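You operate a simulated robot arm through the tools that you are given. There is no shell and no other tool. Be economical: measure what you need, move in short steps, check, and stop when the job is done.

You run a simulated robot arm. Do the job below in one go: nothing can be reset, and whatever is moved stays where it is left.

## Task
Fork the last caddy onto the brown tile and switch the kiln off.
Fine: the blue caddy on the upper shelf, still hot: no finger on it; yellow fork back; door closed, latch left free; heat dial to OFF before the fan goes off; hood vent closed; leave the hold knob.

Only the result counts: the job must be done as asked and must still hold three seconds after the hand-in. Knocking over, shifting, dropping, spilling or breaking anything else fails it.

## Robot
A 6-joint arm with a two-finger parallel gripper on a trunk, on a base that drives. Base frame: it is fixed to the floor where the robot stands at the start and does not move with it; the origin is under the middle of the robot, x ahead of it, y to its left, z up. Lengths are in m, angles in degrees, forces in N, time in s.
With the tool pointing down near the work surface it reaches from about 0.36 to 0.82 m from the robot's upright axis, wherever it stands. Its first joint turns from -166.0 to 166.0 degrees. Places, roughly: blue caddy [1, -1.5, 1.25]; door latch [0.4, -2.2, 1.4]; grey caddy (19x11x8 cm) [-0.3, 0.7, 0.8]; heat dial [0.8, -1.4, 0.9]; hold knob [0.9, -1.6, 0.8]; hood fan switch [0.7, -0.9, 1]; hood vent knob [0.7, -1, 1.2]; kiln door [0.6, -2, 1.3]; orange caddy [1.25, -2, 0.75]; start button [1, -1.8, 0.9]; top of the brown tile [0.4, 0.1, 0.8]; white caddy [-1.25, 0.25, 0.75]. Payload 3.91 kg.
The tool frame sits at the grasp point between the pads (the TCP): z along the fingers, y along the line on which they close. The tips reach 0.03 m beyond it. Largest opening 0.11 m; finger width 0.02, thickness 0.01; the body of the gripper, 0.048 by 0.112 m, starts 0.055 m behind the TCP.
Orientation is told as [roll, pitch, yaw] about the base's x, y, z axes, in that order, counted from this pose: with the fingers straight down and closing along the base's y, the tool's x points along the base's -x, its y along +y and its z along -z.

## Interface
- The arm moves only by the tool drive_tool. Its argument "rows" is a list of rows, each a list of 7 numbers: the shift along the tool's x, y, z in m, then the turn, a rotation vector about the tool's x, y, z in rad, then the finger opening in m, from 0 to 0.11. In form: [[tx, ty, tz, ax, ay, az, gripper], ...]. A call has 1 to 10 rows; each row is the pose to reach, as a shift and turn from the pose commanded when the call began, along the tool's axes at that moment. Each row takes 0.2 s and may step no farther than 0.05 m and 8.6 degrees from the row before; otherwise, or with a gripper value out of range, the whole call is refused. A pose out of reach is approached as far as the arm can. The call stops where the force on the tool passes 90 N (or 10 N more than at its start, if that is more) or the arm is blocked; 0.2 s more then pass. The fingers move at their own pace (about 0.045 m/s each) and stop on an object; they squeeze with about 40 N. The grip force told is the motor's: it shows also when the fingers shut on nothing. Time passes only in rows, and 0.2 s behind the last, so rows that repeat a pose let the fingers close. The reply holds the time, the measured pose of the TCP, the force on the tool along the base axes, the opening and the grip force, in the units named above and with some noise, with the torque about the TCP (base axes, N m) and any sound that the robot's microphone picked up, and new pictures: "views" is both (left out), scene, wrist or none.
- Cameras (640 x 400 px; columns grow to the right, rows downward): "scene" is now at [-0.0373, 0.1421, 1.4771]; the picture's right is [0.02, -1.00, 0.00], its down [-0.93, -0.02, -0.36] and it looks along [0.36, 0.01, -0.93] (base axes); focal length 214 px, centre (320, 200). "wrist" rides on the gripper at [0.077, 0.007, -0.114] in the tool frame; the picture's right is [-0.09, 1.00, 0.00], its down [-0.80, -0.07, -0.59] and it looks along [-0.59, -0.05, 0.80] (tool axes); focal length 270 px, centre (320, 200). There is no depth. A picture from a camera that has moved, and an enlarged one, comes with that camera's place and axes in the base frame and with its lens. The place of the scene camera against the robot may be out by one fixed shift of up to 0.025 m in any direction.
- raise_lower(by): slides the trunk up (or, below 0, down) by that many m; the arm and the scene camera ride with it, the base frame stays. It gives what a move gives, with no picture.
- roll_base(legs): drives the robot by 1 to 6 legs, each [ahead, turn to the left] in m and degrees, along the robot's own axes; the way and the turn of a leg run together, so that a leg with both is an arc; at most 1.5 m and 180 degrees a leg. The arm and the cameras ride along, it lands a little off, and it stops where it bumps. It gives what a move gives, and a new picture of the scene camera.
- aim_head(pan, tilt): turns the head with the scene camera to pan (to the left, within 155 degrees either way) and tilt (down, from -29 to 69), counted from straight ahead of the robot. It gives what a move gives, and a new picture of the scene camera.
- close_up(camera, box): a new picture of the part [left, top, right, bottom] of that camera's present view, enlarged. No time passes.
- finish_job(): hands the job in; it is judged then, once.

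Go step by step. Nothing tells you exact positions but the pictures and the camera data: compare them with the known pose of the tool, close in by small moves and look again before you grip or let go. The budget is 120 turns and 260 pictures, counting those below and the enlarged ones. Unless the task says otherwise, let go and move clear before handing in, and close with one line.

The tools are called after "Call:" as name(argument=value, ...) on one line, values as JSON. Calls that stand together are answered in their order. drive_tool: Moves the arm, as the interface text tells. Its arguments: {"type":"object","properties":{"rows":{"type":"array"},"views":{"type":"string","enum":["both","scene","wrist","none"]}},"required":["rows"]} The other tools are called the same way: raise_lower (by) slides the trunk up or down; roll_base (legs) drives the base; aim_head (pan, tilt) turns the head that bears the scene camera; close_up (camera, box) takes an enlarged picture of a part of a camera's view; finish_job () hands the job in.

At the start:

```text
time: 0.0
position: [0.3258, -0.2912, 1.4157]
tool_rot: [0.0, 0.0, -0.6]
contact_force: [-0.1, -1.0, -0.1]
moment: [0.04, -0.03, -0.04]
width: 0.11
grip_force: 0.1
trunk travel left (down, up): [-0.464, 0.146]
robot x, y, heading: [0.0033, -0.0125, -0.1]
head pan, tilt: [1.2, 68.8]
```

scene: 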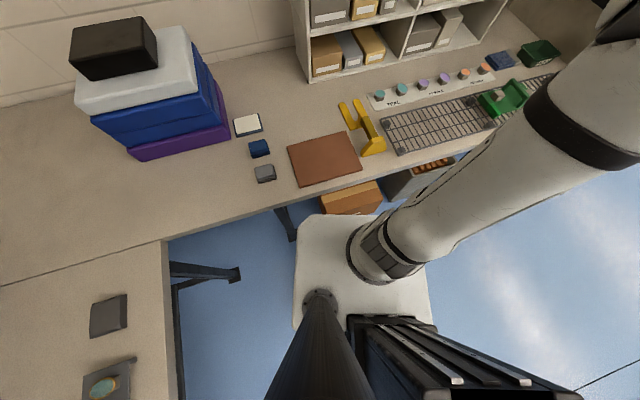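
wrist: 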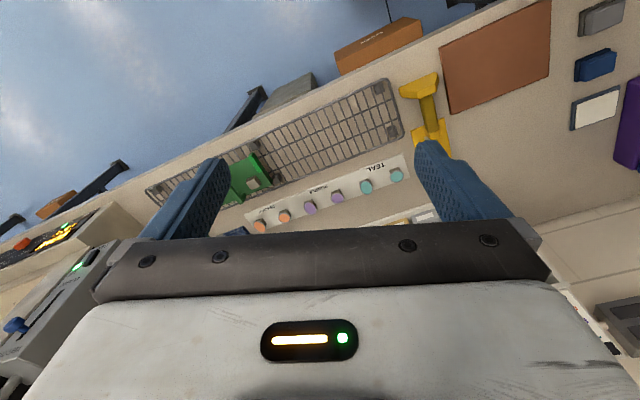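

I see a workbench with a brown tile, a yellow fork beside it, a wire rack and a row of coloured pegs; the kiln should be to the right. I'll look around with the head first.

Call:
aim_head(pan=-60, tilt=25)

Call:
close_up(camera="scene", box=[200, 60, 520, 260])

```text
time: 1.3
position: [0.3269, -0.2913, 1.416]
tool_rot: [-0.1, 0.1, -0.6]
contact_force: [0.2, -0.1, 0.1]
moment: [-0.02, 0.01, -0.01]
width: 0.1099
grip_force: 0.1
trunk travel left (down, up): [-0.464, 0.146]
robot x, y, heading: [0.004, -0.0104, -0.1]
head pan, tilt: [-60.0, 25.0]
camera scene: at [-0.0471, 0.0612, 1.5365], right [-0.87, -0.5, 0.0], down [-0.21, 0.37, -0.91], along [0.45, -0.78, -0.42], focal length 214 px, centre (320, 200)
```

scene: 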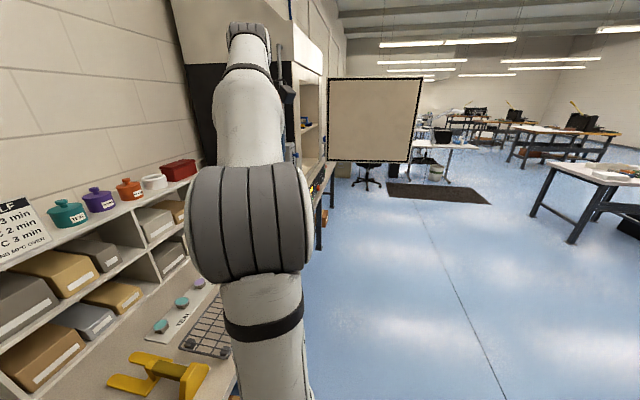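

```text
2.00 times, centred on (360, 160) of scene
camera zoom: at [-0.0471, 0.0612, 1.5365], right [-0.87, -0.5, 0.0], down [-0.21, 0.37, -0.91], along [0.45, -0.78, -0.42], focal length 429 px, centre (240, 280)
```

zoom: 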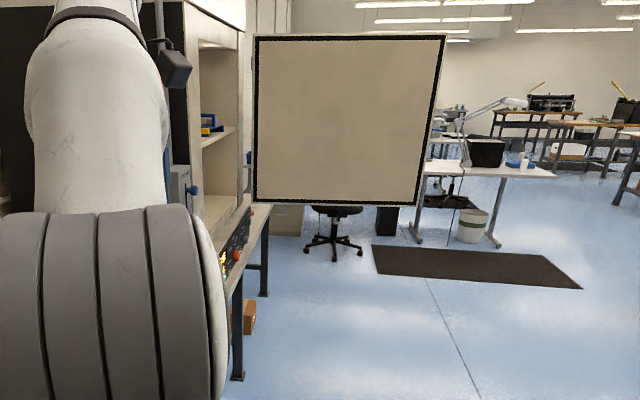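

The kiln stands along the wall with its door open and there is a sign with times on the left. I'll read the sign, then look straight ahead.

Call:
aim_head(pan=-15, tilt=20)

Call:
close_up(camera="scene", box=[160, 100, 480, 300])

```text
time: 2.4
position: [0.3263, -0.2911, 1.4166]
tool_rot: [0.0, 0.0, -0.6]
contact_force: [-0.2, -0.3, -0.8]
moment: [0.0, -0.04, 0.02]
width: 0.1101
grip_force: 0.2
trunk travel left (down, up): [-0.464, 0.146]
robot x, y, heading: [0.005, -0.0047, -0.1]
head pan, tilt: [-15.0, 20.0]
camera scene: at [-0.0033, 0.1168, 1.5447], right [-0.26, -0.97, 0.0], down [-0.33, 0.09, -0.94], along [0.91, -0.24, -0.34], focal length 214 px, centre (320, 200)
```

scene: 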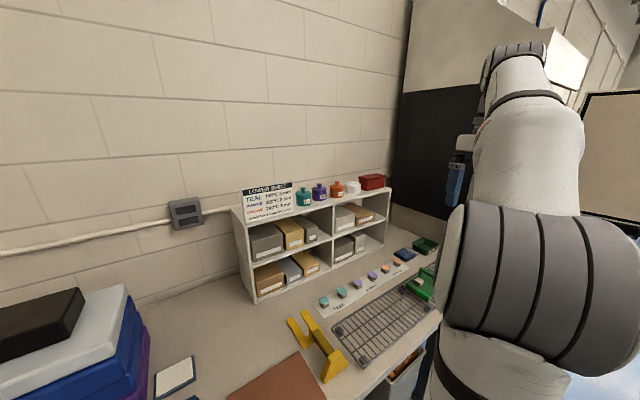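

```text
2.00 times, centred on (320, 200) of scene
camera zoom: at [-0.0033, 0.1168, 1.5447], right [-0.26, -0.97, 0.0], down [-0.33, 0.09, -0.94], along [0.91, -0.24, -0.34], focal length 429 px, centre (320, 200)
```

zoom: 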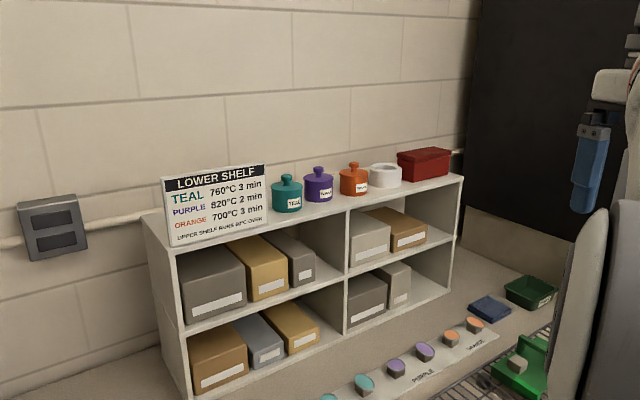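

The sign only gives firing recipes, not needed here. Next I look closely at the fork and tile.

Call:
aim_head(pan=-10, tilt=55)

Call:
close_up(camera="scene", box=[240, 80, 400, 180])

Call:
close_up(camera="wrist", box=[360, 40, 520, 140])

```text
time: 3.4
position: [0.3265, -0.2913, 1.4166]
tool_rot: [0.0, 0.0, -0.6]
contact_force: [-0.2, -0.3, 0.3]
moment: [-0.01, 0.02, -0.04]
width: 0.1099
grip_force: 0.0
trunk travel left (down, up): [-0.464, 0.146]
robot x, y, heading: [0.0039, -0.0114, 0.1]
head pan, tilt: [-10.0, 55.0]
camera scene: at [-0.0222, 0.1284, 1.4926], right [-0.17, -0.98, 0.0], down [-0.81, 0.14, -0.57], along [0.57, -0.1, -0.82], focal length 214 px, centre (320, 200)
```

scene: 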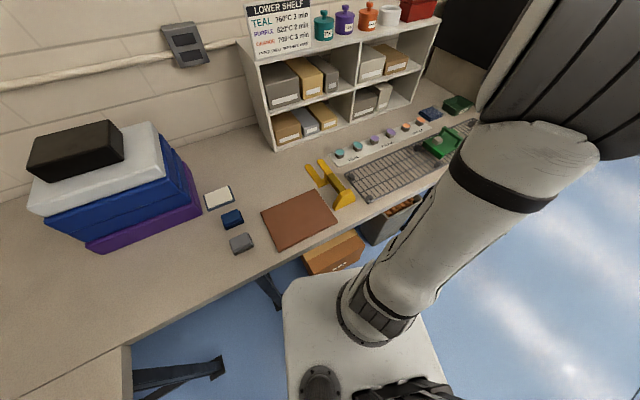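

```text
4.00 times, centred on (320, 130) of scene
camera zoom: at [-0.0222, 0.1284, 1.4926], right [-0.17, -0.98, 0.0], down [-0.81, 0.14, -0.57], along [0.57, -0.1, -0.82], focal length 858 px, centre (320, 480)
```

zoom: 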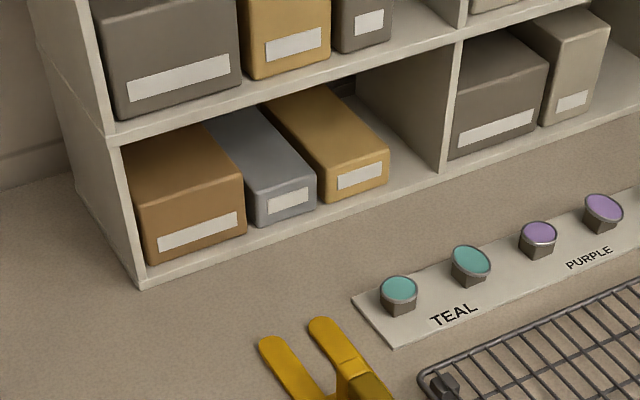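

```text
4.00 times, centred on (440, 90) of wrist
camera zoom: at [0.2507, -0.284, 1.5308], right [0.1, 1.0, 0.0], down [0.8, -0.08, 0.59], along [0.59, -0.06, -0.8], focal length 1081 px, centre (-160, 640)
```

zoom: 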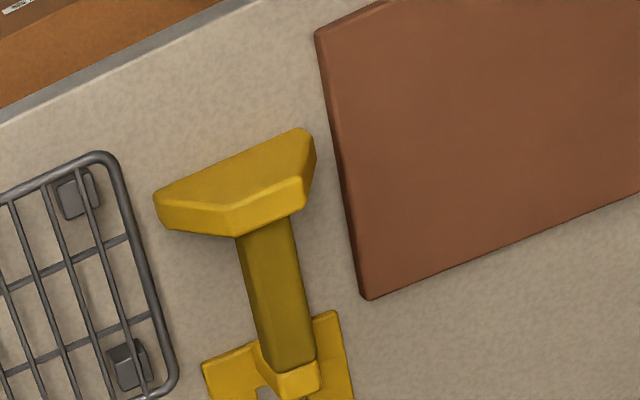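

Call:
close_up(camera="scene", box=[280, 140, 376, 200])

Call:
close_up(camera="wrist", box=[380, 50, 540, 150])

```text
6.67 times, centred on (328, 170) of scene
camera zoom: at [-0.0222, 0.1284, 1.4926], right [-0.17, -0.98, 0.0], down [-0.81, 0.14, -0.57], along [0.57, -0.1, -0.82], focal length 1430 px, centre (267, 400)
```

zoom: 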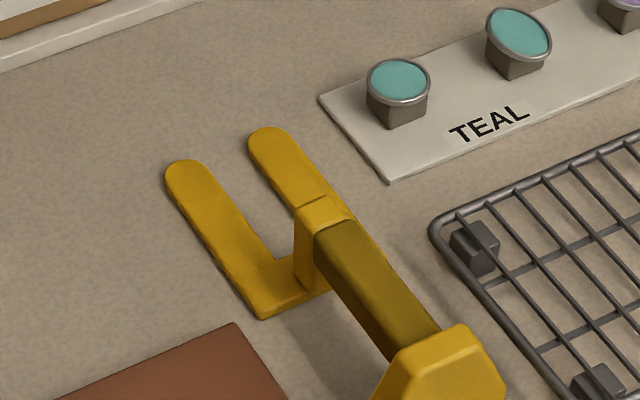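

```text
4.00 times, centred on (460, 100) of wrist
camera zoom: at [0.2507, -0.284, 1.5308], right [0.1, 1.0, 0.0], down [0.8, -0.08, 0.59], along [0.59, -0.06, -0.8], focal length 1081 px, centre (-240, 600)
```

zoom: 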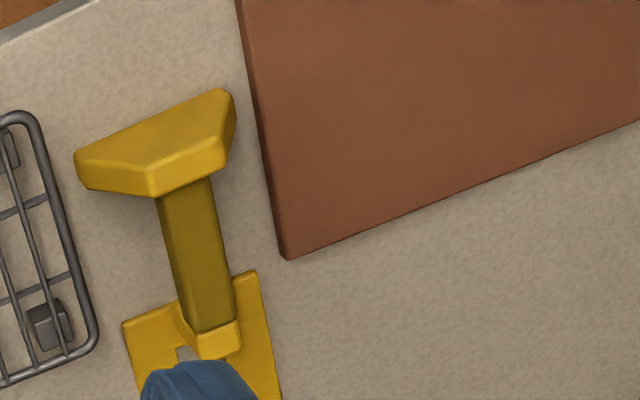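

The fork has tines flat on the bench, a raised horizontal grip bar and an end block; it points away from the robot. Before touching it I drive along the bench to inspect the kiln.

Call:
roll_base(legs=[[0, -90], [0.7, 0]])

Call:
aim_head(pan=50, tilt=15)

```text
time: 11.2
position: [-0.2856, -1.0489, 1.4162]
tool_rot: [0.0, 0.0, -90.9]
contact_force: [-0.2, 0.1, 0.3]
moment: [0.02, -0.01, -0.01]
width: 0.1099
grip_force: 0.0
trunk travel left (down, up): [-0.464, 0.146]
robot x, y, heading: [-0.0025, -0.7216, -90.0]
head pan, tilt: [-10.0, 55.0]
camera scene: at [0.1151, -0.72, 1.4926], right [-0.99, 0.17, 0.0], down [0.14, 0.81, -0.57], along [-0.1, -0.56, -0.82], focal length 214 px, centre (320, 200)
```

scene: 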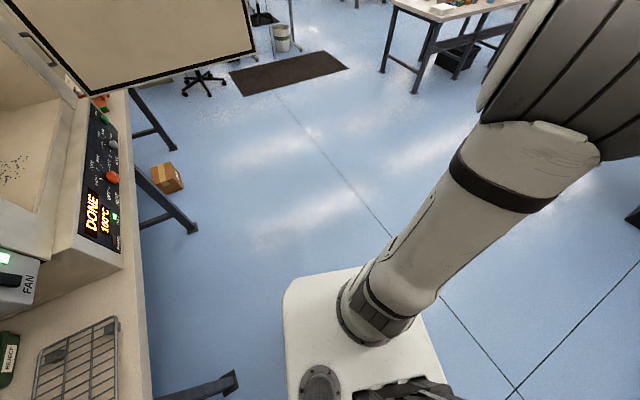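

```text
time: 12.5
position: [-0.2841, -1.0493, 1.4163]
tool_rot: [0.0, -0.1, -90.9]
contact_force: [-0.4, -0.7, -0.5]
moment: [0.01, 0.01, -0.02]
width: 0.11
grip_force: 0.0
trunk travel left (down, up): [-0.464, 0.146]
robot x, y, heading: [-0.0007, -0.7226, -89.8]
head pan, tilt: [50.0, 15.0]
camera scene: at [0.1991, -0.708, 1.5528], right [-0.64, -0.77, 0.0], down [-0.2, 0.17, -0.97], along [0.74, -0.62, -0.26], focal length 214 px, centre (320, 200)
```

scene: 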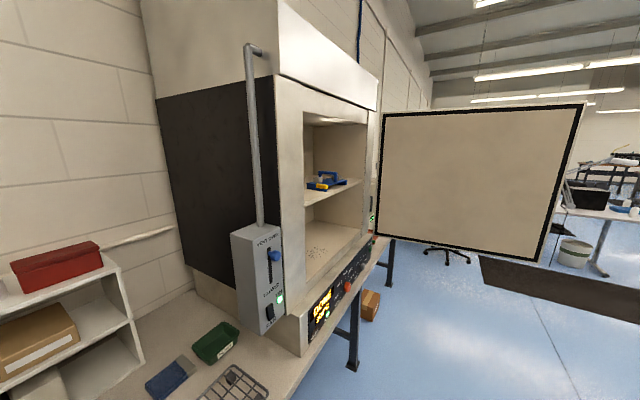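

The kiln shows DONE 100 °C; fan box, vent slider, dial and the blue caddy on the upper shelf are visible. Zooming in on the parts.

Call:
close_up(camera="scene", box=[220, 220, 300, 340])

Call:
close_up(camera="scene", box=[290, 230, 386, 330])

Call:
close_up(camera="scene", box=[290, 150, 386, 220])

Call:
roll_base(legs=[[0.6, 0]])

Call:
aim_head(pan=90, tilt=30)

```text
3.33 times, centred on (260, 280) of scene
camera zoom: at [0.1991, -0.708, 1.5528], right [-0.64, -0.77, 0.0], down [-0.2, 0.17, -0.97], along [0.74, -0.62, -0.26], focal length 715 px, centre (520, -67)
```

zoom: 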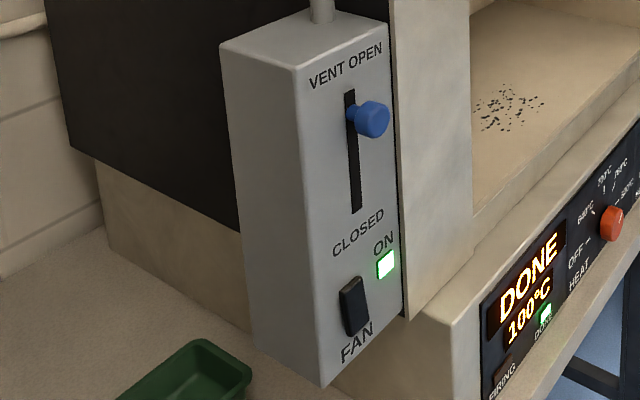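

```text
4.00 times, centred on (338, 280) of scene
camera zoom: at [0.1991, -0.708, 1.5528], right [-0.64, -0.77, 0.0], down [-0.2, 0.17, -0.97], along [0.74, -0.62, -0.26], focal length 858 px, centre (248, -120)
```

zoom: 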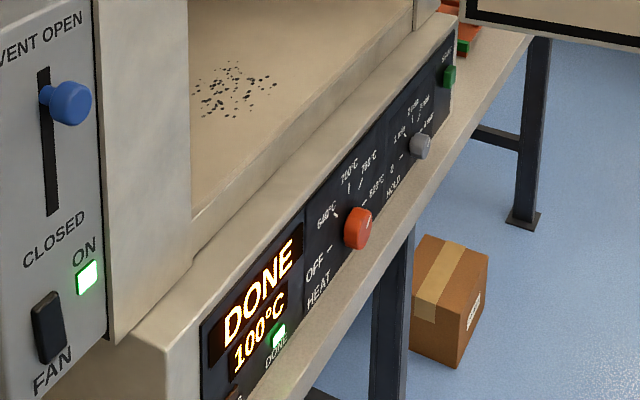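

```text
5.71 times, centred on (338, 185) of scene
camera zoom: at [0.1991, -0.708, 1.5528], right [-0.64, -0.77, 0.0], down [-0.2, 0.17, -0.97], along [0.74, -0.62, -0.26], focal length 1226 px, centre (217, 286)
```

zoom: 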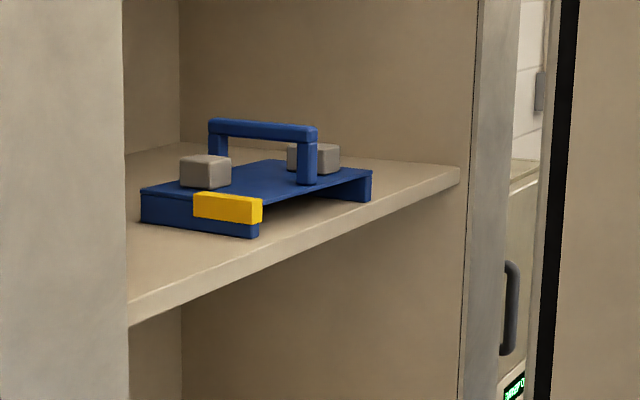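

```text
time: 15.8
position: [-0.2793, -1.6308, 1.4158]
tool_rot: [0.0, 0.0, -90.6]
contact_force: [1.1, -0.5, 0.3]
moment: [-0.01, 0.04, -0.04]
width: 0.11
grip_force: 0.0
trunk travel left (down, up): [-0.464, 0.146]
robot x, y, heading: [-0.0004, -1.3112, -89.1]
head pan, tilt: [50.0, 15.0]
camera scene: at [0.2016, -1.2884, 1.5528], right [-0.63, -0.77, 0.0], down [-0.2, 0.16, -0.97], along [0.75, -0.61, -0.26], focal length 214 px, centre (320, 200)
```

scene: 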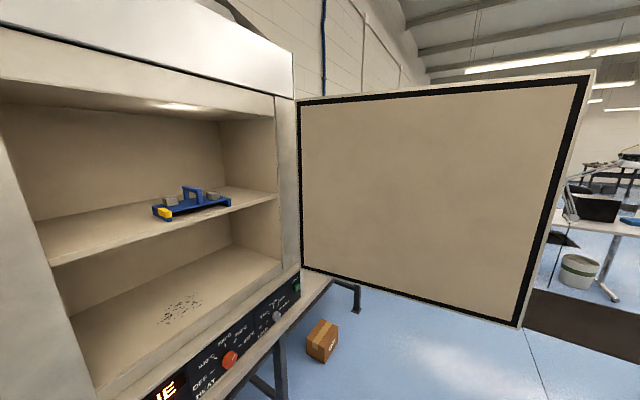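

```text
time: 16.9
position: [-0.2805, -1.632, 1.4172]
tool_rot: [0.0, 0.0, -90.6]
contact_force: [0.6, 0.2, 0.0]
moment: [0.06, 0.01, -0.01]
width: 0.11
grip_force: 0.1
trunk travel left (down, up): [-0.464, 0.146]
robot x, y, heading: [-0.0011, -1.3061, -89.1]
head pan, tilt: [90.0, 30.0]
camera scene: at [0.2198, -1.2278, 1.5286], right [0.01, -1.0, 0.0], down [-0.5, -0.01, -0.87], along [0.87, 0.01, -0.5], focal length 214 px, centre (320, 200)
```

scene: 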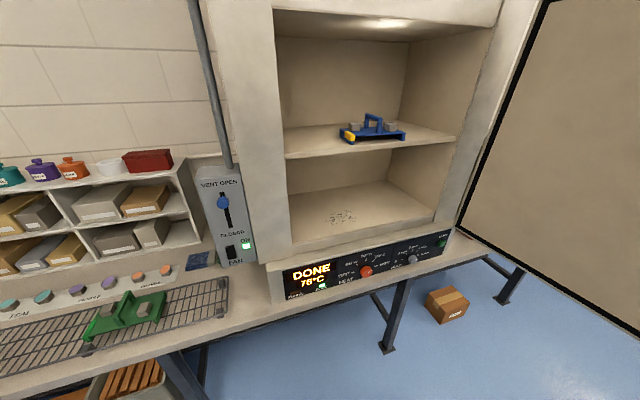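

Call:
close_up(camera="scene", box=[320, 95, 432, 165])

Call:
close_up(camera="scene", box=[280, 225, 456, 305])

Call:
close_up(camera="scene", box=[70, 270, 182, 340])

Call:
close_up(camera="scene", box=[180, 170, 276, 270])

```text
5.71 times, centred on (376, 130) of scene
camera zoom: at [0.2198, -1.2278, 1.5286], right [0.01, -1.0, 0.0], down [-0.5, -0.01, -0.87], along [0.87, 0.01, -0.5], focal length 1226 px, centre (0, 600)
```

zoom: 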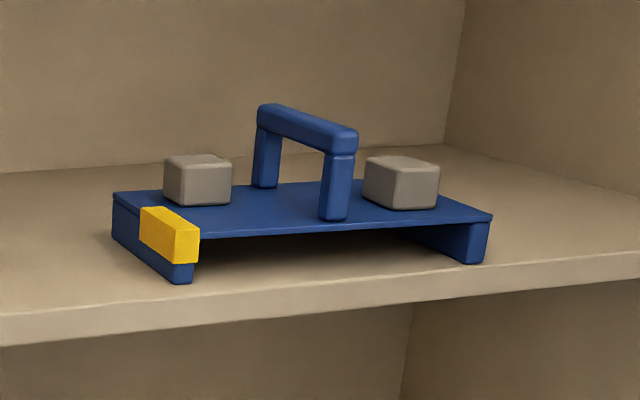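

```text
3.64 times, centred on (368, 265) of scene
camera zoom: at [0.2198, -1.2278, 1.5286], right [0.01, -1.0, 0.0], down [-0.5, -0.01, -0.87], along [0.87, 0.01, -0.5], focal length 780 px, centre (146, -36)
```

zoom: 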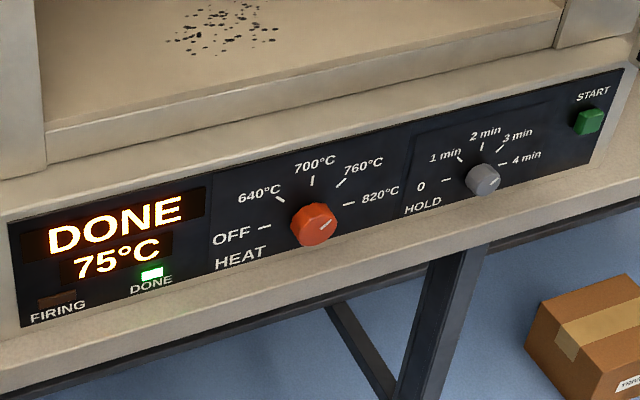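

```text
5.71 times, centred on (126, 305) of scene
camera zoom: at [0.2198, -1.2278, 1.5286], right [0.01, -1.0, 0.0], down [-0.5, -0.01, -0.87], along [0.87, 0.01, -0.5], focal length 1226 px, centre (1429, -400)
```

zoom: 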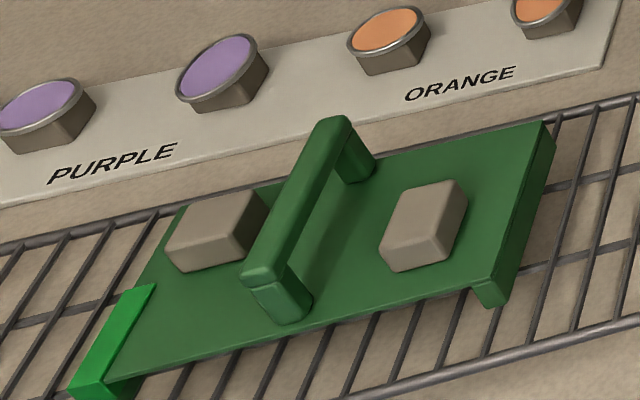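

```text
4.00 times, centred on (228, 220) of scene
camera zoom: at [0.2198, -1.2278, 1.5286], right [0.01, -1.0, 0.0], down [-0.5, -0.01, -0.87], along [0.87, 0.01, -0.5], focal length 858 px, centre (688, 120)
```

zoom: 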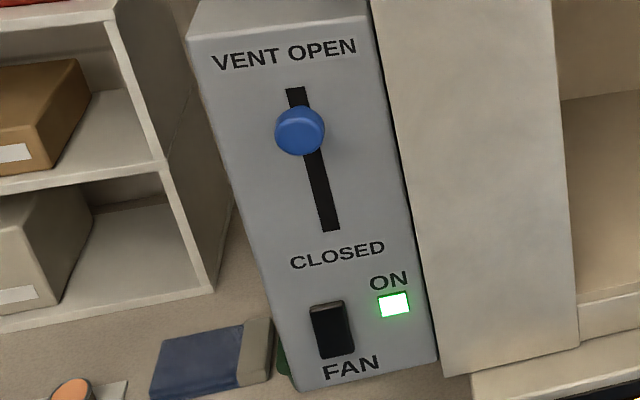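

The whole bench and kiln are turned about 20° relative to my base frame; the blue caddy is a bridge with a tunnel open to the front, its left-front corner near (0.91, -1.31, 1.36). I go back to the fork, squared to the bench.

Call:
roll_base(legs=[[-1.3, 0], [0, 110]])

Call:
aim_head(pan=0, tilt=50)

Call:
close_up(camera="wrist", box=[0, 0, 640, 400])

```text
time: 28.1
position: [0.3917, -0.1527, 1.4162]
tool_rot: [0.0, -0.1, 21.5]
contact_force: [0.2, -0.4, -0.7]
moment: [0.02, 0.04, -0.03]
width: 0.1097
grip_force: 0.0
trunk travel left (down, up): [-0.464, 0.146]
robot x, y, heading: [-0.0076, -0.0262, 22.5]
head pan, tilt: [90.0, 30.0]
camera scene: at [-0.1916, 0.1676, 1.5287], right [0.93, 0.38, 0.0], down [0.19, -0.46, -0.87], along [-0.33, 0.8, -0.5], focal length 214 px, centre (320, 200)
```

scene: 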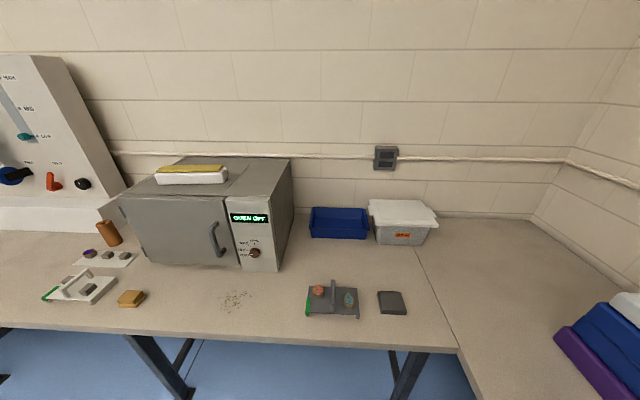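

```text
time: 29.7
position: [0.3916, -0.1521, 1.416]
tool_rot: [-0.1, 0.0, 21.5]
contact_force: [0.1, 0.1, 0.5]
moment: [-0.03, 0.02, 0.03]
width: 0.1099
grip_force: 0.0
trunk travel left (down, up): [-0.464, 0.146]
robot x, y, heading: [-0.0094, -0.0238, 22.3]
head pan, tilt: [0.0, 50.0]
camera scene: at [-0.0859, 0.1138, 1.4991], right [0.38, -0.92, 0.0], down [-0.71, -0.29, -0.64], along [0.59, 0.24, -0.77], focal length 214 px, centre (320, 200)
```

scene: 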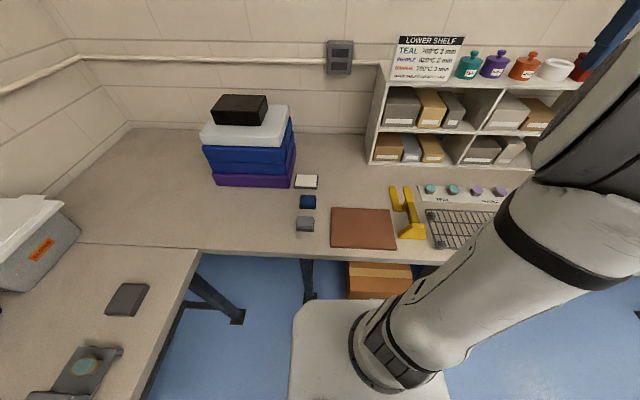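

```text
1.00 times, centred on (320, 200) of wrist (not enlarged: the box is as wide or as high as the picture)
camera zoom: at [0.3179, -0.1753, 1.5307], right [-0.28, 0.96, 0.0], down [0.77, 0.23, 0.59], along [0.57, 0.17, -0.8], focal length 270 px, centre (320, 200)
```

zoom: 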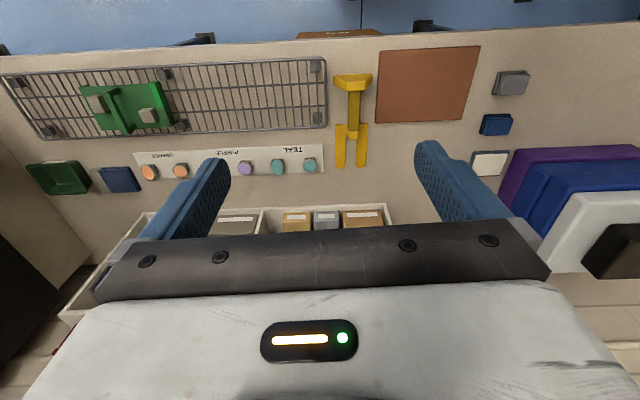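

The robot is now squared to the bench; the fork lies with its bar near (0.49, -0.04), pointing 22° left. I bring the gripper above it for a closer look.

Call:
drive_tool(rows=[[-0.013, 0.011, 0.04, 0, 0, 0, 0.11], [-0.026, 0.022, 0.08, 0, 0, 0, 0.11], [-0.039, 0.033, 0.12, 0, 0, 0, 0.11], [-0.052, 0.044, 0.16, 0, 0, 0, 0.11], [-0.065, 0.055, 0.2, 0, 0, 0, 0.11], [-0.075, 0.068, 0.24, 0, 0, 0, 0.11]], views="both")

```text
time: 31.1
position: [0.4338, -0.0619, 1.1715]
tool_rot: [0.1, 0.2, 21.4]
contact_force: [0.0, -0.4, -0.8]
moment: [0.01, 0.01, 0.0]
width: 0.11
grip_force: 0.0
trunk travel left (down, up): [-0.464, 0.146]
robot x, y, heading: [-0.0084, -0.0253, 22.7]
head pan, tilt: [0.0, 50.0]
camera scene: at [-0.0856, 0.1139, 1.4991], right [0.38, -0.93, 0.0], down [-0.71, -0.29, -0.64], along [0.59, 0.24, -0.77], focal length 214 px, centre (320, 200)
camera wrist: at [0.3611, -0.0841, 1.2861], right [-0.28, 0.96, 0.0], down [0.77, 0.23, 0.59], along [0.57, 0.17, -0.8], focal length 270 px, centre (320, 200)
```

scene: 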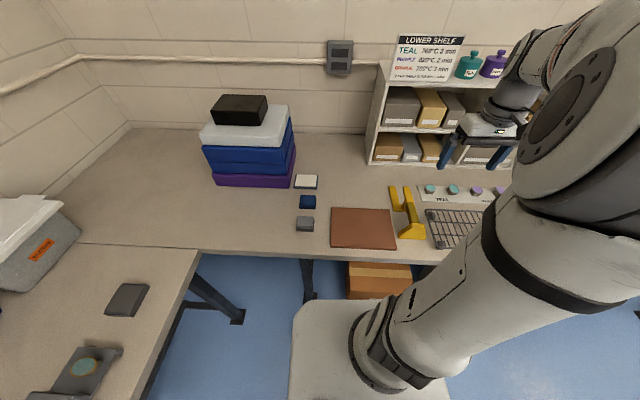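
wrist: 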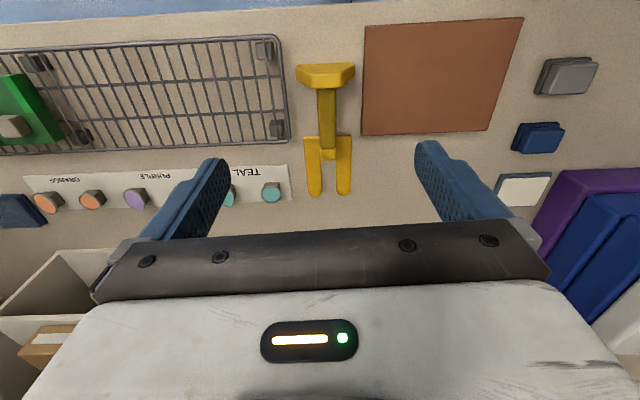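

Call:
close_up(camera="wrist", box=[264, 40, 424, 140])

Call:
close_up(camera="scene", box=[368, 170, 464, 250])

```text
4.00 times, centred on (344, 90) of wrist
camera zoom: at [0.3611, -0.0841, 1.2861], right [-0.28, 0.96, 0.0], down [0.77, 0.23, 0.59], along [0.57, 0.17, -0.8], focal length 1081 px, centre (224, 640)
```

zoom: 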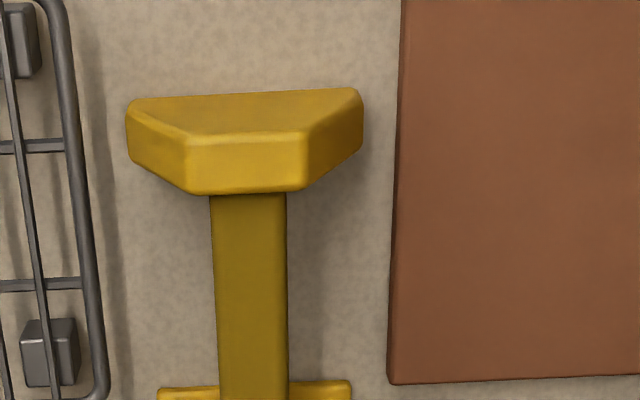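

```text
5.00 times, centred on (416, 210) of scene
camera zoom: at [-0.0856, 0.1139, 1.4991], right [0.38, -0.93, 0.0], down [-0.71, -0.29, -0.64], along [0.59, 0.24, -0.77], focal length 1072 px, centre (-160, 150)
```

zoom: 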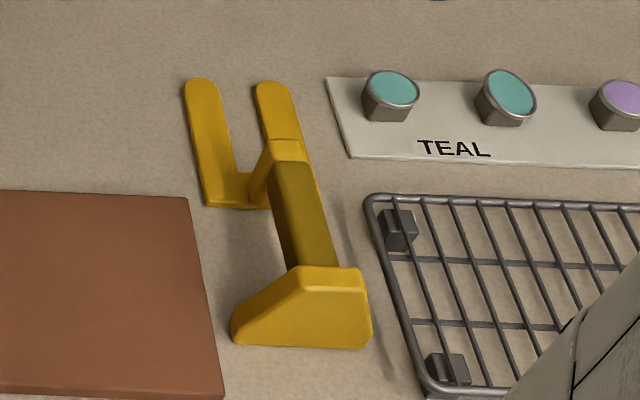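

The fork's bar is about 3 cm wide and 8 cm long, centred near (0.503, -0.032), with a trapezoid foot at its near end. I move over it with the tool tilted 40° forward so the hand stays behind the fork in the kiln.

Call:
drive_tool(rows=[[-0.011, 0.0, 0.035, 0, -0.1, 0, 0.08], [-0.022, 0.001, 0.07, 0, -0.2, 0, 0.08], [-0.033, 0.001, 0.105, 0, -0.3, 0, 0.08], [-0.044, 0.002, 0.14, 0, -0.4, 0, 0.08], [-0.055, 0.002, 0.175, 0, -0.5, 0, 0.08], [-0.066, 0.003, 0.21, 0, -0.6, 0, 0.08], [-0.075, 0.003, 0.25, 0, -0.7, 0, 0.08]], views="both")

```text
time: 32.7
position: [0.5028, -0.0306, 0.9246]
tool_rot: [0.0, -39.9, 21.7]
contact_force: [1.0, 0.4, 0.7]
moment: [-0.01, 0.04, 0.02]
width: 0.08
grip_force: 0.0
trunk travel left (down, up): [-0.464, 0.146]
robot x, y, heading: [-0.0071, -0.0305, 22.5]
head pan, tilt: [0.0, 50.0]
camera scene: at [-0.085, 0.1136, 1.4992], right [0.38, -0.93, 0.0], down [-0.71, -0.29, -0.64], along [0.59, 0.24, -0.77], focal length 214 px, centre (320, 200)
camera wrist: at [0.3786, -0.073, 0.9632], right [-0.3, 0.95, 0.06], down [0.24, 0.02, 0.97], along [0.92, 0.31, -0.24], focal length 270 px, centre (320, 200)
```

scene: 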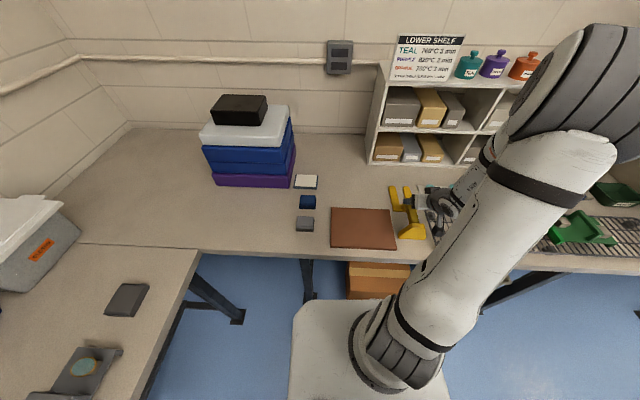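
wrist: 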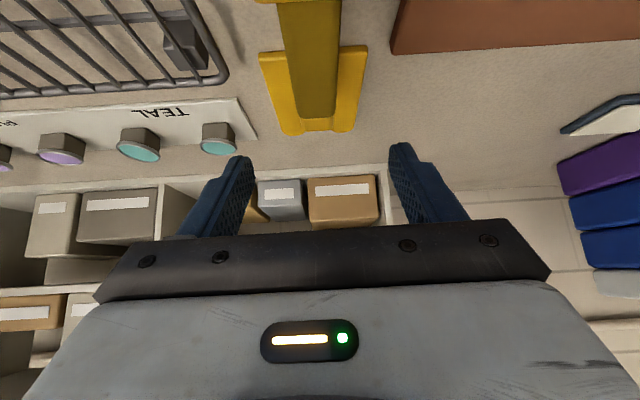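

The bar lines up with the fingers (column 311 as predicted 312). Descending 6 cm straight down.

Call:
drive_tool(rows=[[0.0193, 0, 0.023, 0, 0, 0, 0.08], [0.0386, 0, 0.046, 0, 0, 0, 0.08]], views="wrist")

Call:
close_up(camera="scene", box=[380, 165, 476, 245])

```text
time: 33.3
position: [0.5068, -0.0323, 0.8648]
tool_rot: [0.0, -40.0, 21.5]
contact_force: [0.1, 0.0, 0.5]
moment: [-0.01, 0.02, 0.01]
width: 0.0798
grip_force: 0.0
trunk travel left (down, up): [-0.464, 0.146]
robot x, y, heading: [-0.0136, -0.0242, 22.4]
head pan, tilt: [0.0, 50.0]
camera wrist: at [0.3813, -0.0754, 0.9028], right [-0.3, 0.95, 0.06], down [0.24, 0.02, 0.97], along [0.92, 0.31, -0.23], focal length 270 px, centre (320, 200)
```

wrist: 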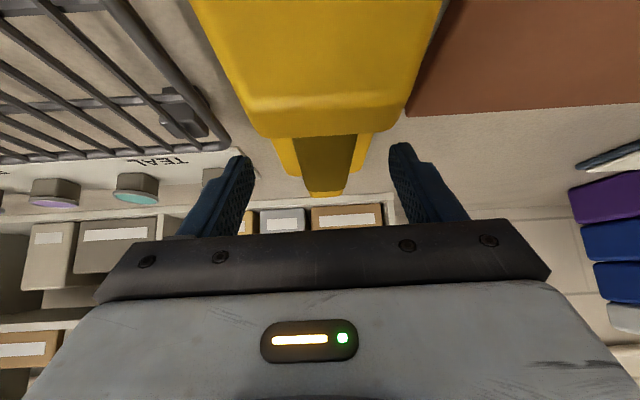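

```text
5.00 times, centred on (428, 205) of scene
camera zoom: at [-0.085, 0.1137, 1.4992], right [0.38, -0.93, 0.0], down [-0.71, -0.29, -0.64], along [0.59, 0.24, -0.77], focal length 1072 px, centre (-220, 175)
```

zoom: 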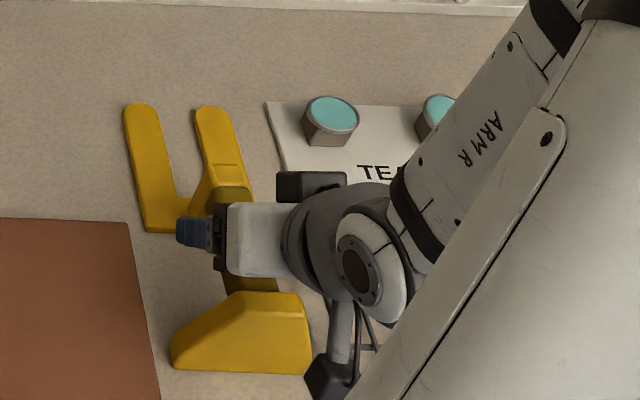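

The bar top is about z 0.855, level with the foot. I lower 2.3 cm more, centre 3 mm, and close.

Call:
drive_tool(rows=[[0.0148, 0.003, 0.0176, 0, 0, 0, 0.08], [0.0148, 0.003, 0.0176, 0, 0, 0, 0.04], [0.0148, 0.003, 0.0176, 0, 0, 0, 0.0], [0.0148, 0.003, 0.0176, 0, 0, 0, 0.0], [0.0148, 0.003, 0.0176, 0, 0, 0, 0.0], [0.0148, 0.003, 0.0176, 0, 0, 0, 0.0]], views="both")

```text
time: 34.7
position: [0.5041, -0.0318, 0.843]
tool_rot: [0.0, -40.0, 21.5]
contact_force: [-0.2, -1.0, 0.4]
moment: [0.0, -0.02, -0.02]
width: 0.0295
grip_force: 39.9
trunk travel left (down, up): [-0.464, 0.146]
robot x, y, heading: [-0.01, -0.0259, 22.2]
head pan, tilt: [0.0, 50.0]
camera scene: at [-0.086, 0.1138, 1.4991], right [0.38, -0.93, 0.0], down [-0.71, -0.29, -0.64], along [0.59, 0.24, -0.77], focal length 214 px, centre (320, 200)
camera wrist: at [0.3797, -0.0741, 0.8808], right [-0.3, 0.95, 0.06], down [0.24, 0.02, 0.97], along [0.92, 0.31, -0.23], focal length 270 px, centre (320, 200)
```

scene: 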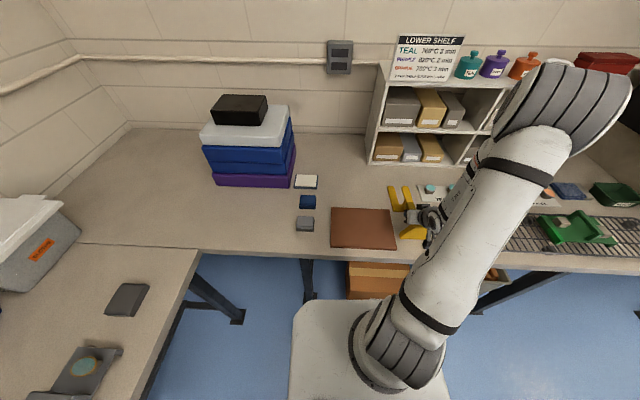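
wrist: 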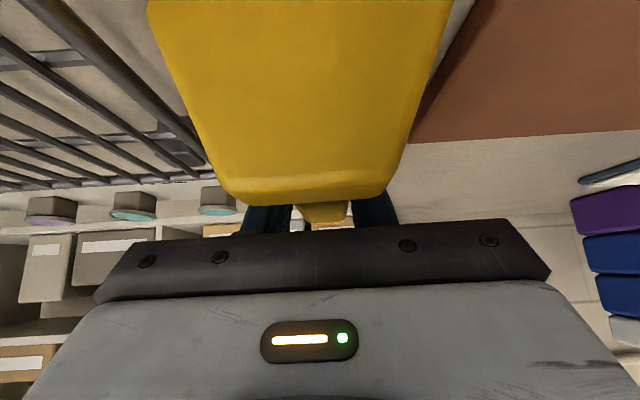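

Gripped at 29.5 mm; fork home is TCP (0.504, -0.032, 0.843). Lifting straight up.

Call:
drive_tool(rows=[[-0.0129, 0, -0.0153, 0, 0, 0, 0], [-0.0386, 0, -0.046, 0, 0, 0, 0], [-0.0643, 0, -0.0766, 0, 0, 0, 0], [-0.09, 0, -0.107, 0, 0, 0, 0], [-0.1157, 0, -0.138, 0, 0, 0, 0], [-0.1414, 0, -0.1685, 0, 0, 0, 0], [-0.1671, 0, -0.1992, 0, 0, 0, 0], [-0.193, 0, -0.23, 0, 0, 0, 0]], views="both")

Call:
close_up(camera="scene", box=[360, 100, 520, 200])

```text
time: 36.5
position: [0.5051, -0.0278, 1.1394]
tool_rot: [0.0, -40.0, 21.5]
contact_force: [-0.7, 0.0, -1.0]
moment: [0.0, 0.04, -0.02]
width: 0.0297
grip_force: 40.1
trunk travel left (down, up): [-0.464, 0.146]
robot x, y, heading: [-0.006, -0.026, 22.3]
head pan, tilt: [0.0, 50.0]
camera scene: at [-0.0861, 0.1138, 1.499], right [0.38, -0.93, 0.0], down [-0.71, -0.29, -0.64], along [0.59, 0.24, -0.77], focal length 214 px, centre (320, 200)
camera wrist: at [0.3795, -0.072, 1.1766], right [-0.3, 0.95, 0.06], down [0.24, 0.02, 0.97], along [0.92, 0.31, -0.23], focal length 270 px, centre (320, 200)
```

scene: 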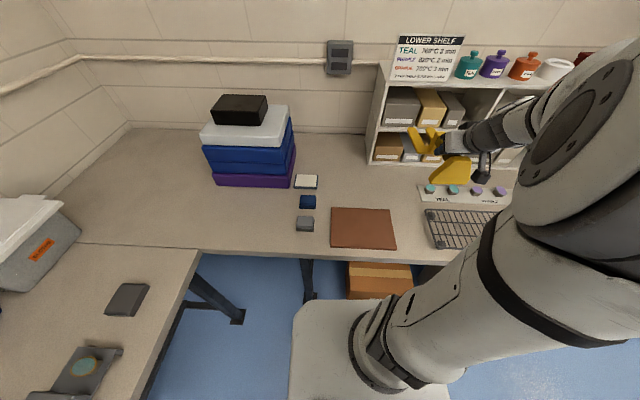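
wrist: 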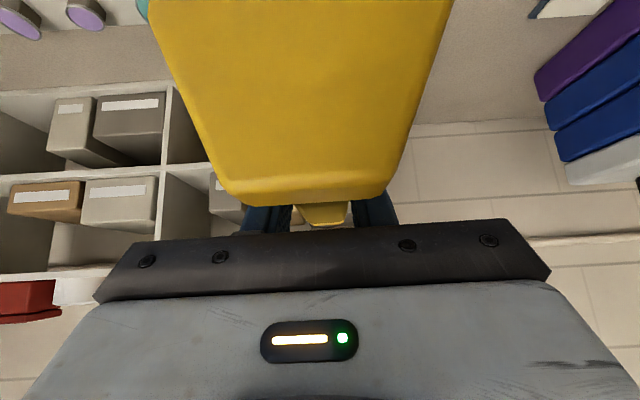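

```text
4.00 times, centred on (440, 150) of scene
camera zoom: at [-0.0861, 0.1138, 1.499], right [0.38, -0.93, 0.0], down [-0.71, -0.29, -0.64], along [0.59, 0.24, -0.77], focal length 858 px, centre (-160, 400)
```

zoom: 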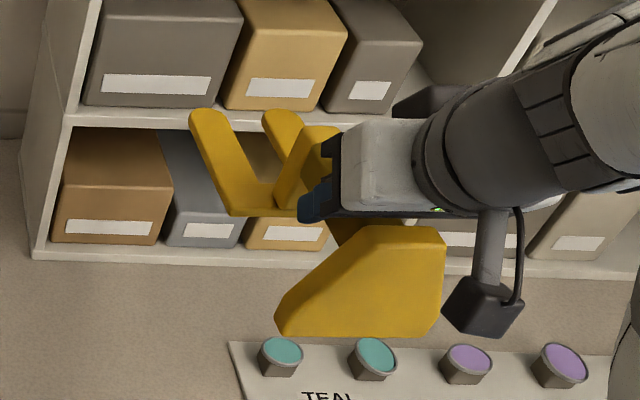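

The fork is held rigidly. Now I back away from the bench, drive to the kiln and turn to face it, keeping clear of the open door.

Call:
roll_base(legs=[[-0.3, 0], [0, -112], [1.4, 0], [0, 112]])

Call:
aim_head(pan=0, tilt=15)

```text
time: 54.5
position: [0.2705, -1.4983, 1.1389]
tool_rot: [0.0, -40.2, 25.1]
contact_force: [-0.1, -0.5, -1.4]
moment: [-0.02, 0.01, 0.02]
width: 0.0299
grip_force: 40.2
trunk travel left (down, up): [-0.464, 0.146]
robot x, y, heading: [-0.2413, -1.539, 25.5]
head pan, tilt: [0.0, 50.0]
camera scene: at [-0.3227, -1.4017, 1.499], right [0.43, -0.9, 0.0], down [-0.69, -0.33, -0.64], along [0.58, 0.28, -0.77], focal length 214 px, centre (320, 200)
```

scene: 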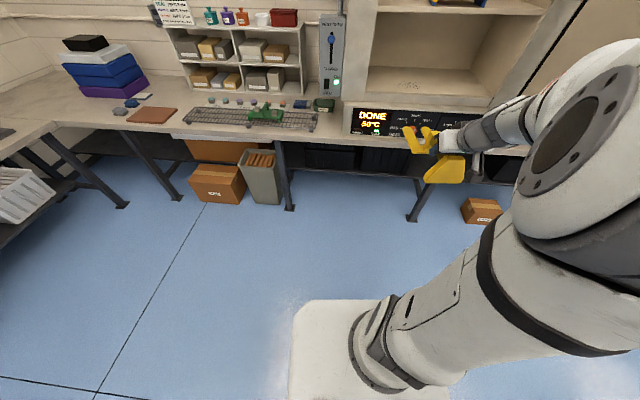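

```text
time: 55.5
position: [0.2708, -1.5005, 1.1386]
tool_rot: [0.1, -40.1, 25.0]
contact_force: [-0.5, 0.0, -1.5]
moment: [0.0, 0.04, 0.03]
width: 0.0295
grip_force: 39.6
trunk travel left (down, up): [-0.464, 0.146]
robot x, y, heading: [-0.2398, -1.54, 25.4]
head pan, tilt: [0.0, 15.0]
camera scene: at [-0.3075, -1.395, 1.5527], right [0.43, -0.9, 0.0], down [-0.23, -0.11, -0.97], along [0.87, 0.42, -0.26], focal length 214 px, centre (320, 200)
```

scene: 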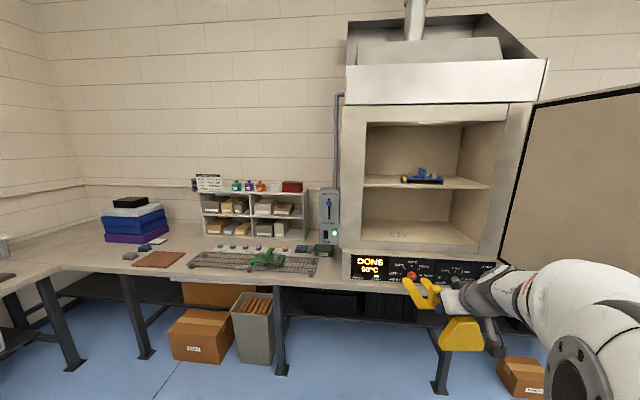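

Call:
close_up(camera="scene", box=[350, 140, 510, 240])

Call:
close_up(camera="scene", box=[390, 160, 454, 200])

```text
4.00 times, centred on (430, 190) of scene
camera zoom: at [-0.3075, -1.395, 1.5527], right [0.43, -0.9, 0.0], down [-0.23, -0.11, -0.97], along [0.87, 0.42, -0.26], focal length 858 px, centre (-120, 240)
```

zoom: 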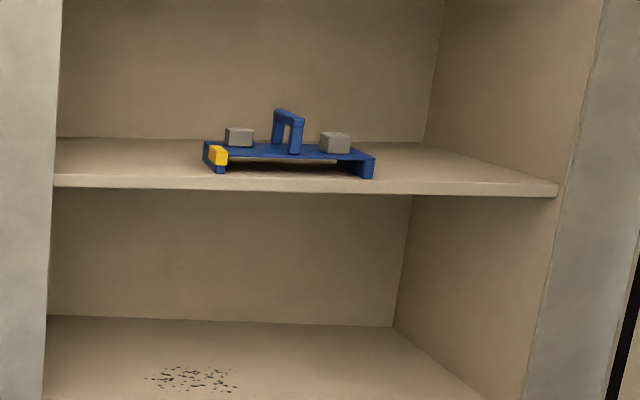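

```text
10.00 times, centred on (422, 180) of scene
camera zoom: at [-0.3075, -1.395, 1.5527], right [0.43, -0.9, 0.0], down [-0.23, -0.11, -0.97], along [0.87, 0.42, -0.26], focal length 2145 px, centre (-700, 400)
```

zoom: 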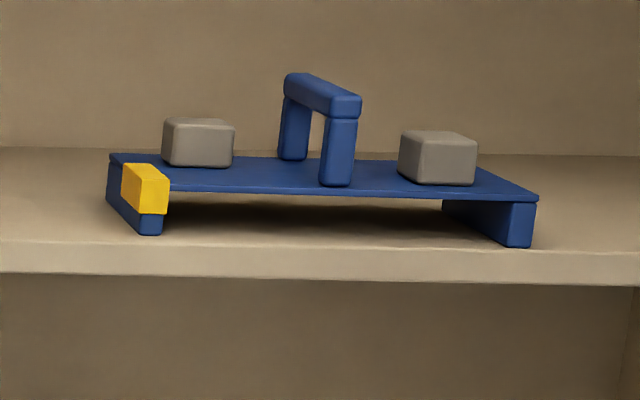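

The caddy's front feet are near (0.886, -1.322) and (0.932, -1.496) on the shelf at z ≈ 1.345, its tunnel facing about 15–16°. I raise the fork, turn 9.5° right and roll forward.

Call:
raise_lower(by=0.14)

Call:
drive_tool(rows=[[-0.0257, 0, -0.0306, 0, 0, 0, 0], [-0.0514, 0, -0.0613, 0, 0, 0, 0], [-0.0771, 0, -0.0919, 0, 0, 0, 0], [-0.0964, 0, -0.1149, 0, 0, 0, 0]], views="none")

Call:
roll_base(legs=[[0, -9.5], [0.33, 0]])

```text
time: 57.1
position: [0.2695, -1.4994, 1.2776]
tool_rot: [-0.1, -40.1, 25.1]
contact_force: [0.0, 1.3, -1.9]
moment: [0.0, 0.03, 0.01]
width: 0.0296
grip_force: 40.0
trunk travel left (down, up): [-0.604, 0.006]
robot x, y, heading: [-0.2355, -1.5397, 25.5]
head pan, tilt: [0.0, 15.0]
```

```text
time: 58.1
position: [0.2695, -1.5023, 1.4275]
tool_rot: [0.1, -40.0, 25.1]
contact_force: [-0.2, -0.8, -1.4]
moment: [0.0, 0.06, 0.0]
width: 0.0295
grip_force: 39.3
trunk travel left (down, up): [-0.604, 0.006]
robot x, y, heading: [-0.2368, -1.54, 25.4]
head pan, tilt: [0.0, 15.0]
```

```text
time: 61.0
position: [0.5946, -1.5, 1.4268]
tool_rot: [0.0, -40.0, 15.0]
contact_force: [0.8, -0.4, -1.8]
moment: [-0.02, 0.03, -0.03]
width: 0.0298
grip_force: 40.1
trunk travel left (down, up): [-0.604, 0.006]
robot x, y, heading: [0.0841, -1.4437, 15.1]
head pan, tilt: [0.0, 15.0]
camera scene: at [0.0451, -1.2952, 1.6928], right [0.26, -0.97, 0.0], down [-0.25, -0.07, -0.97], along [0.93, 0.25, -0.26], focal length 214 px, centre (320, 200)
```

scene: 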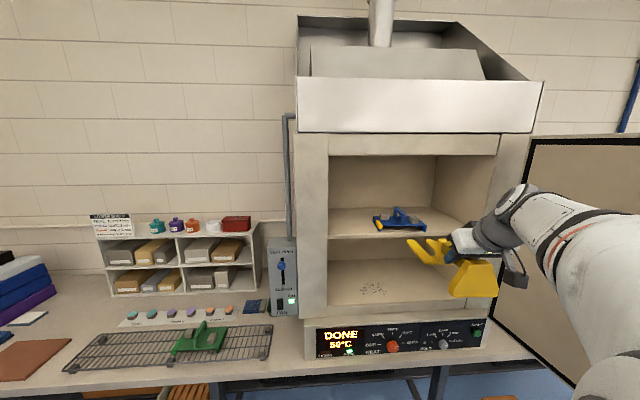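

Call:
close_up(camera="scene", box=[360, 190, 520, 290])

Call:
close_up(camera="wrist", box=[0, 0, 640, 400])

```text
4.00 times, centred on (440, 240) of scene
camera zoom: at [0.0451, -1.2952, 1.6928], right [0.26, -0.97, 0.0], down [-0.25, -0.07, -0.97], along [0.93, 0.25, -0.26], focal length 858 px, centre (-160, 40)
```

zoom: 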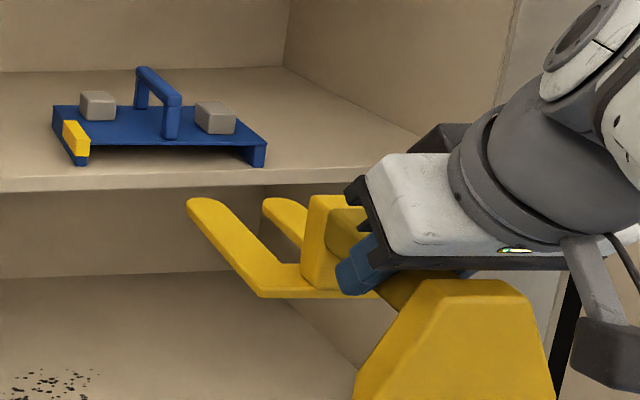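

```text
1.00 times, centred on (320, 200) of wrist (not enlarged: the box is as wide or as high as the picture)
camera zoom: at [0.4662, -1.5281, 1.4648], right [-0.19, 0.98, 0.06], down [0.24, -0.01, 0.97], along [0.95, 0.2, -0.23], focal length 270 px, centre (320, 200)
```

zoom: 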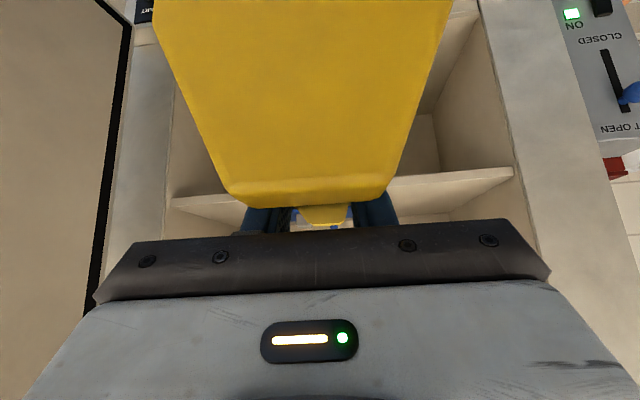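

Fork and caddy are laterally aligned to within 2 mm; the tips are about 13.5 cm short of the caddy. I advance 11.5 cm, then feel the shelf for its height.

Call:
drive_tool(rows=[[-0.0307, 0, 0.0257, 0, 0, 0, 0], [-0.0613, 0, 0.0514, 0, 0, 0, 0], [-0.0881, 0, 0.0739, 0, 0, 0, 0]], views="scene")

Call:
close_up(camera="scene", box=[360, 190, 472, 260])

```text
time: 61.8
position: [0.7084, -1.4685, 1.4263]
tool_rot: [0.0, -39.9, 15.0]
contact_force: [1.4, 0.1, -2.8]
moment: [0.0, 0.05, 0.0]
width: 0.0296
grip_force: 39.9
trunk travel left (down, up): [-0.604, 0.006]
robot x, y, heading: [0.0847, -1.4448, 15.6]
head pan, tilt: [0.0, 15.0]
camera scene: at [0.0462, -1.2952, 1.6928], right [0.26, -0.97, 0.0], down [-0.25, -0.07, -0.97], along [0.93, 0.25, -0.26], focal length 214 px, centre (320, 200)
```

scene: 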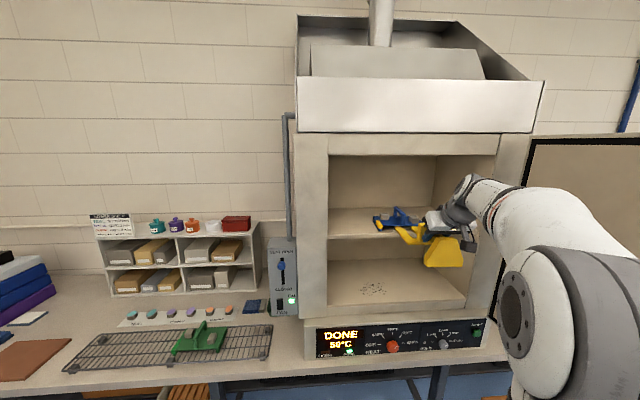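

```text
5.71 times, centred on (416, 225) of scene
camera zoom: at [0.0462, -1.2952, 1.6928], right [0.26, -0.97, 0.0], down [-0.25, -0.07, -0.97], along [0.93, 0.25, -0.26], focal length 1226 px, centre (-229, 57)
```

zoom: 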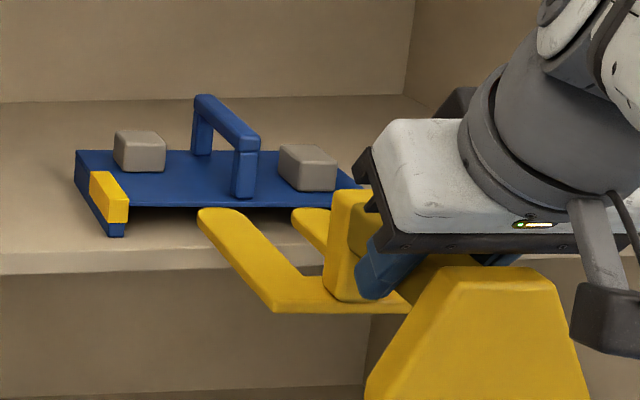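

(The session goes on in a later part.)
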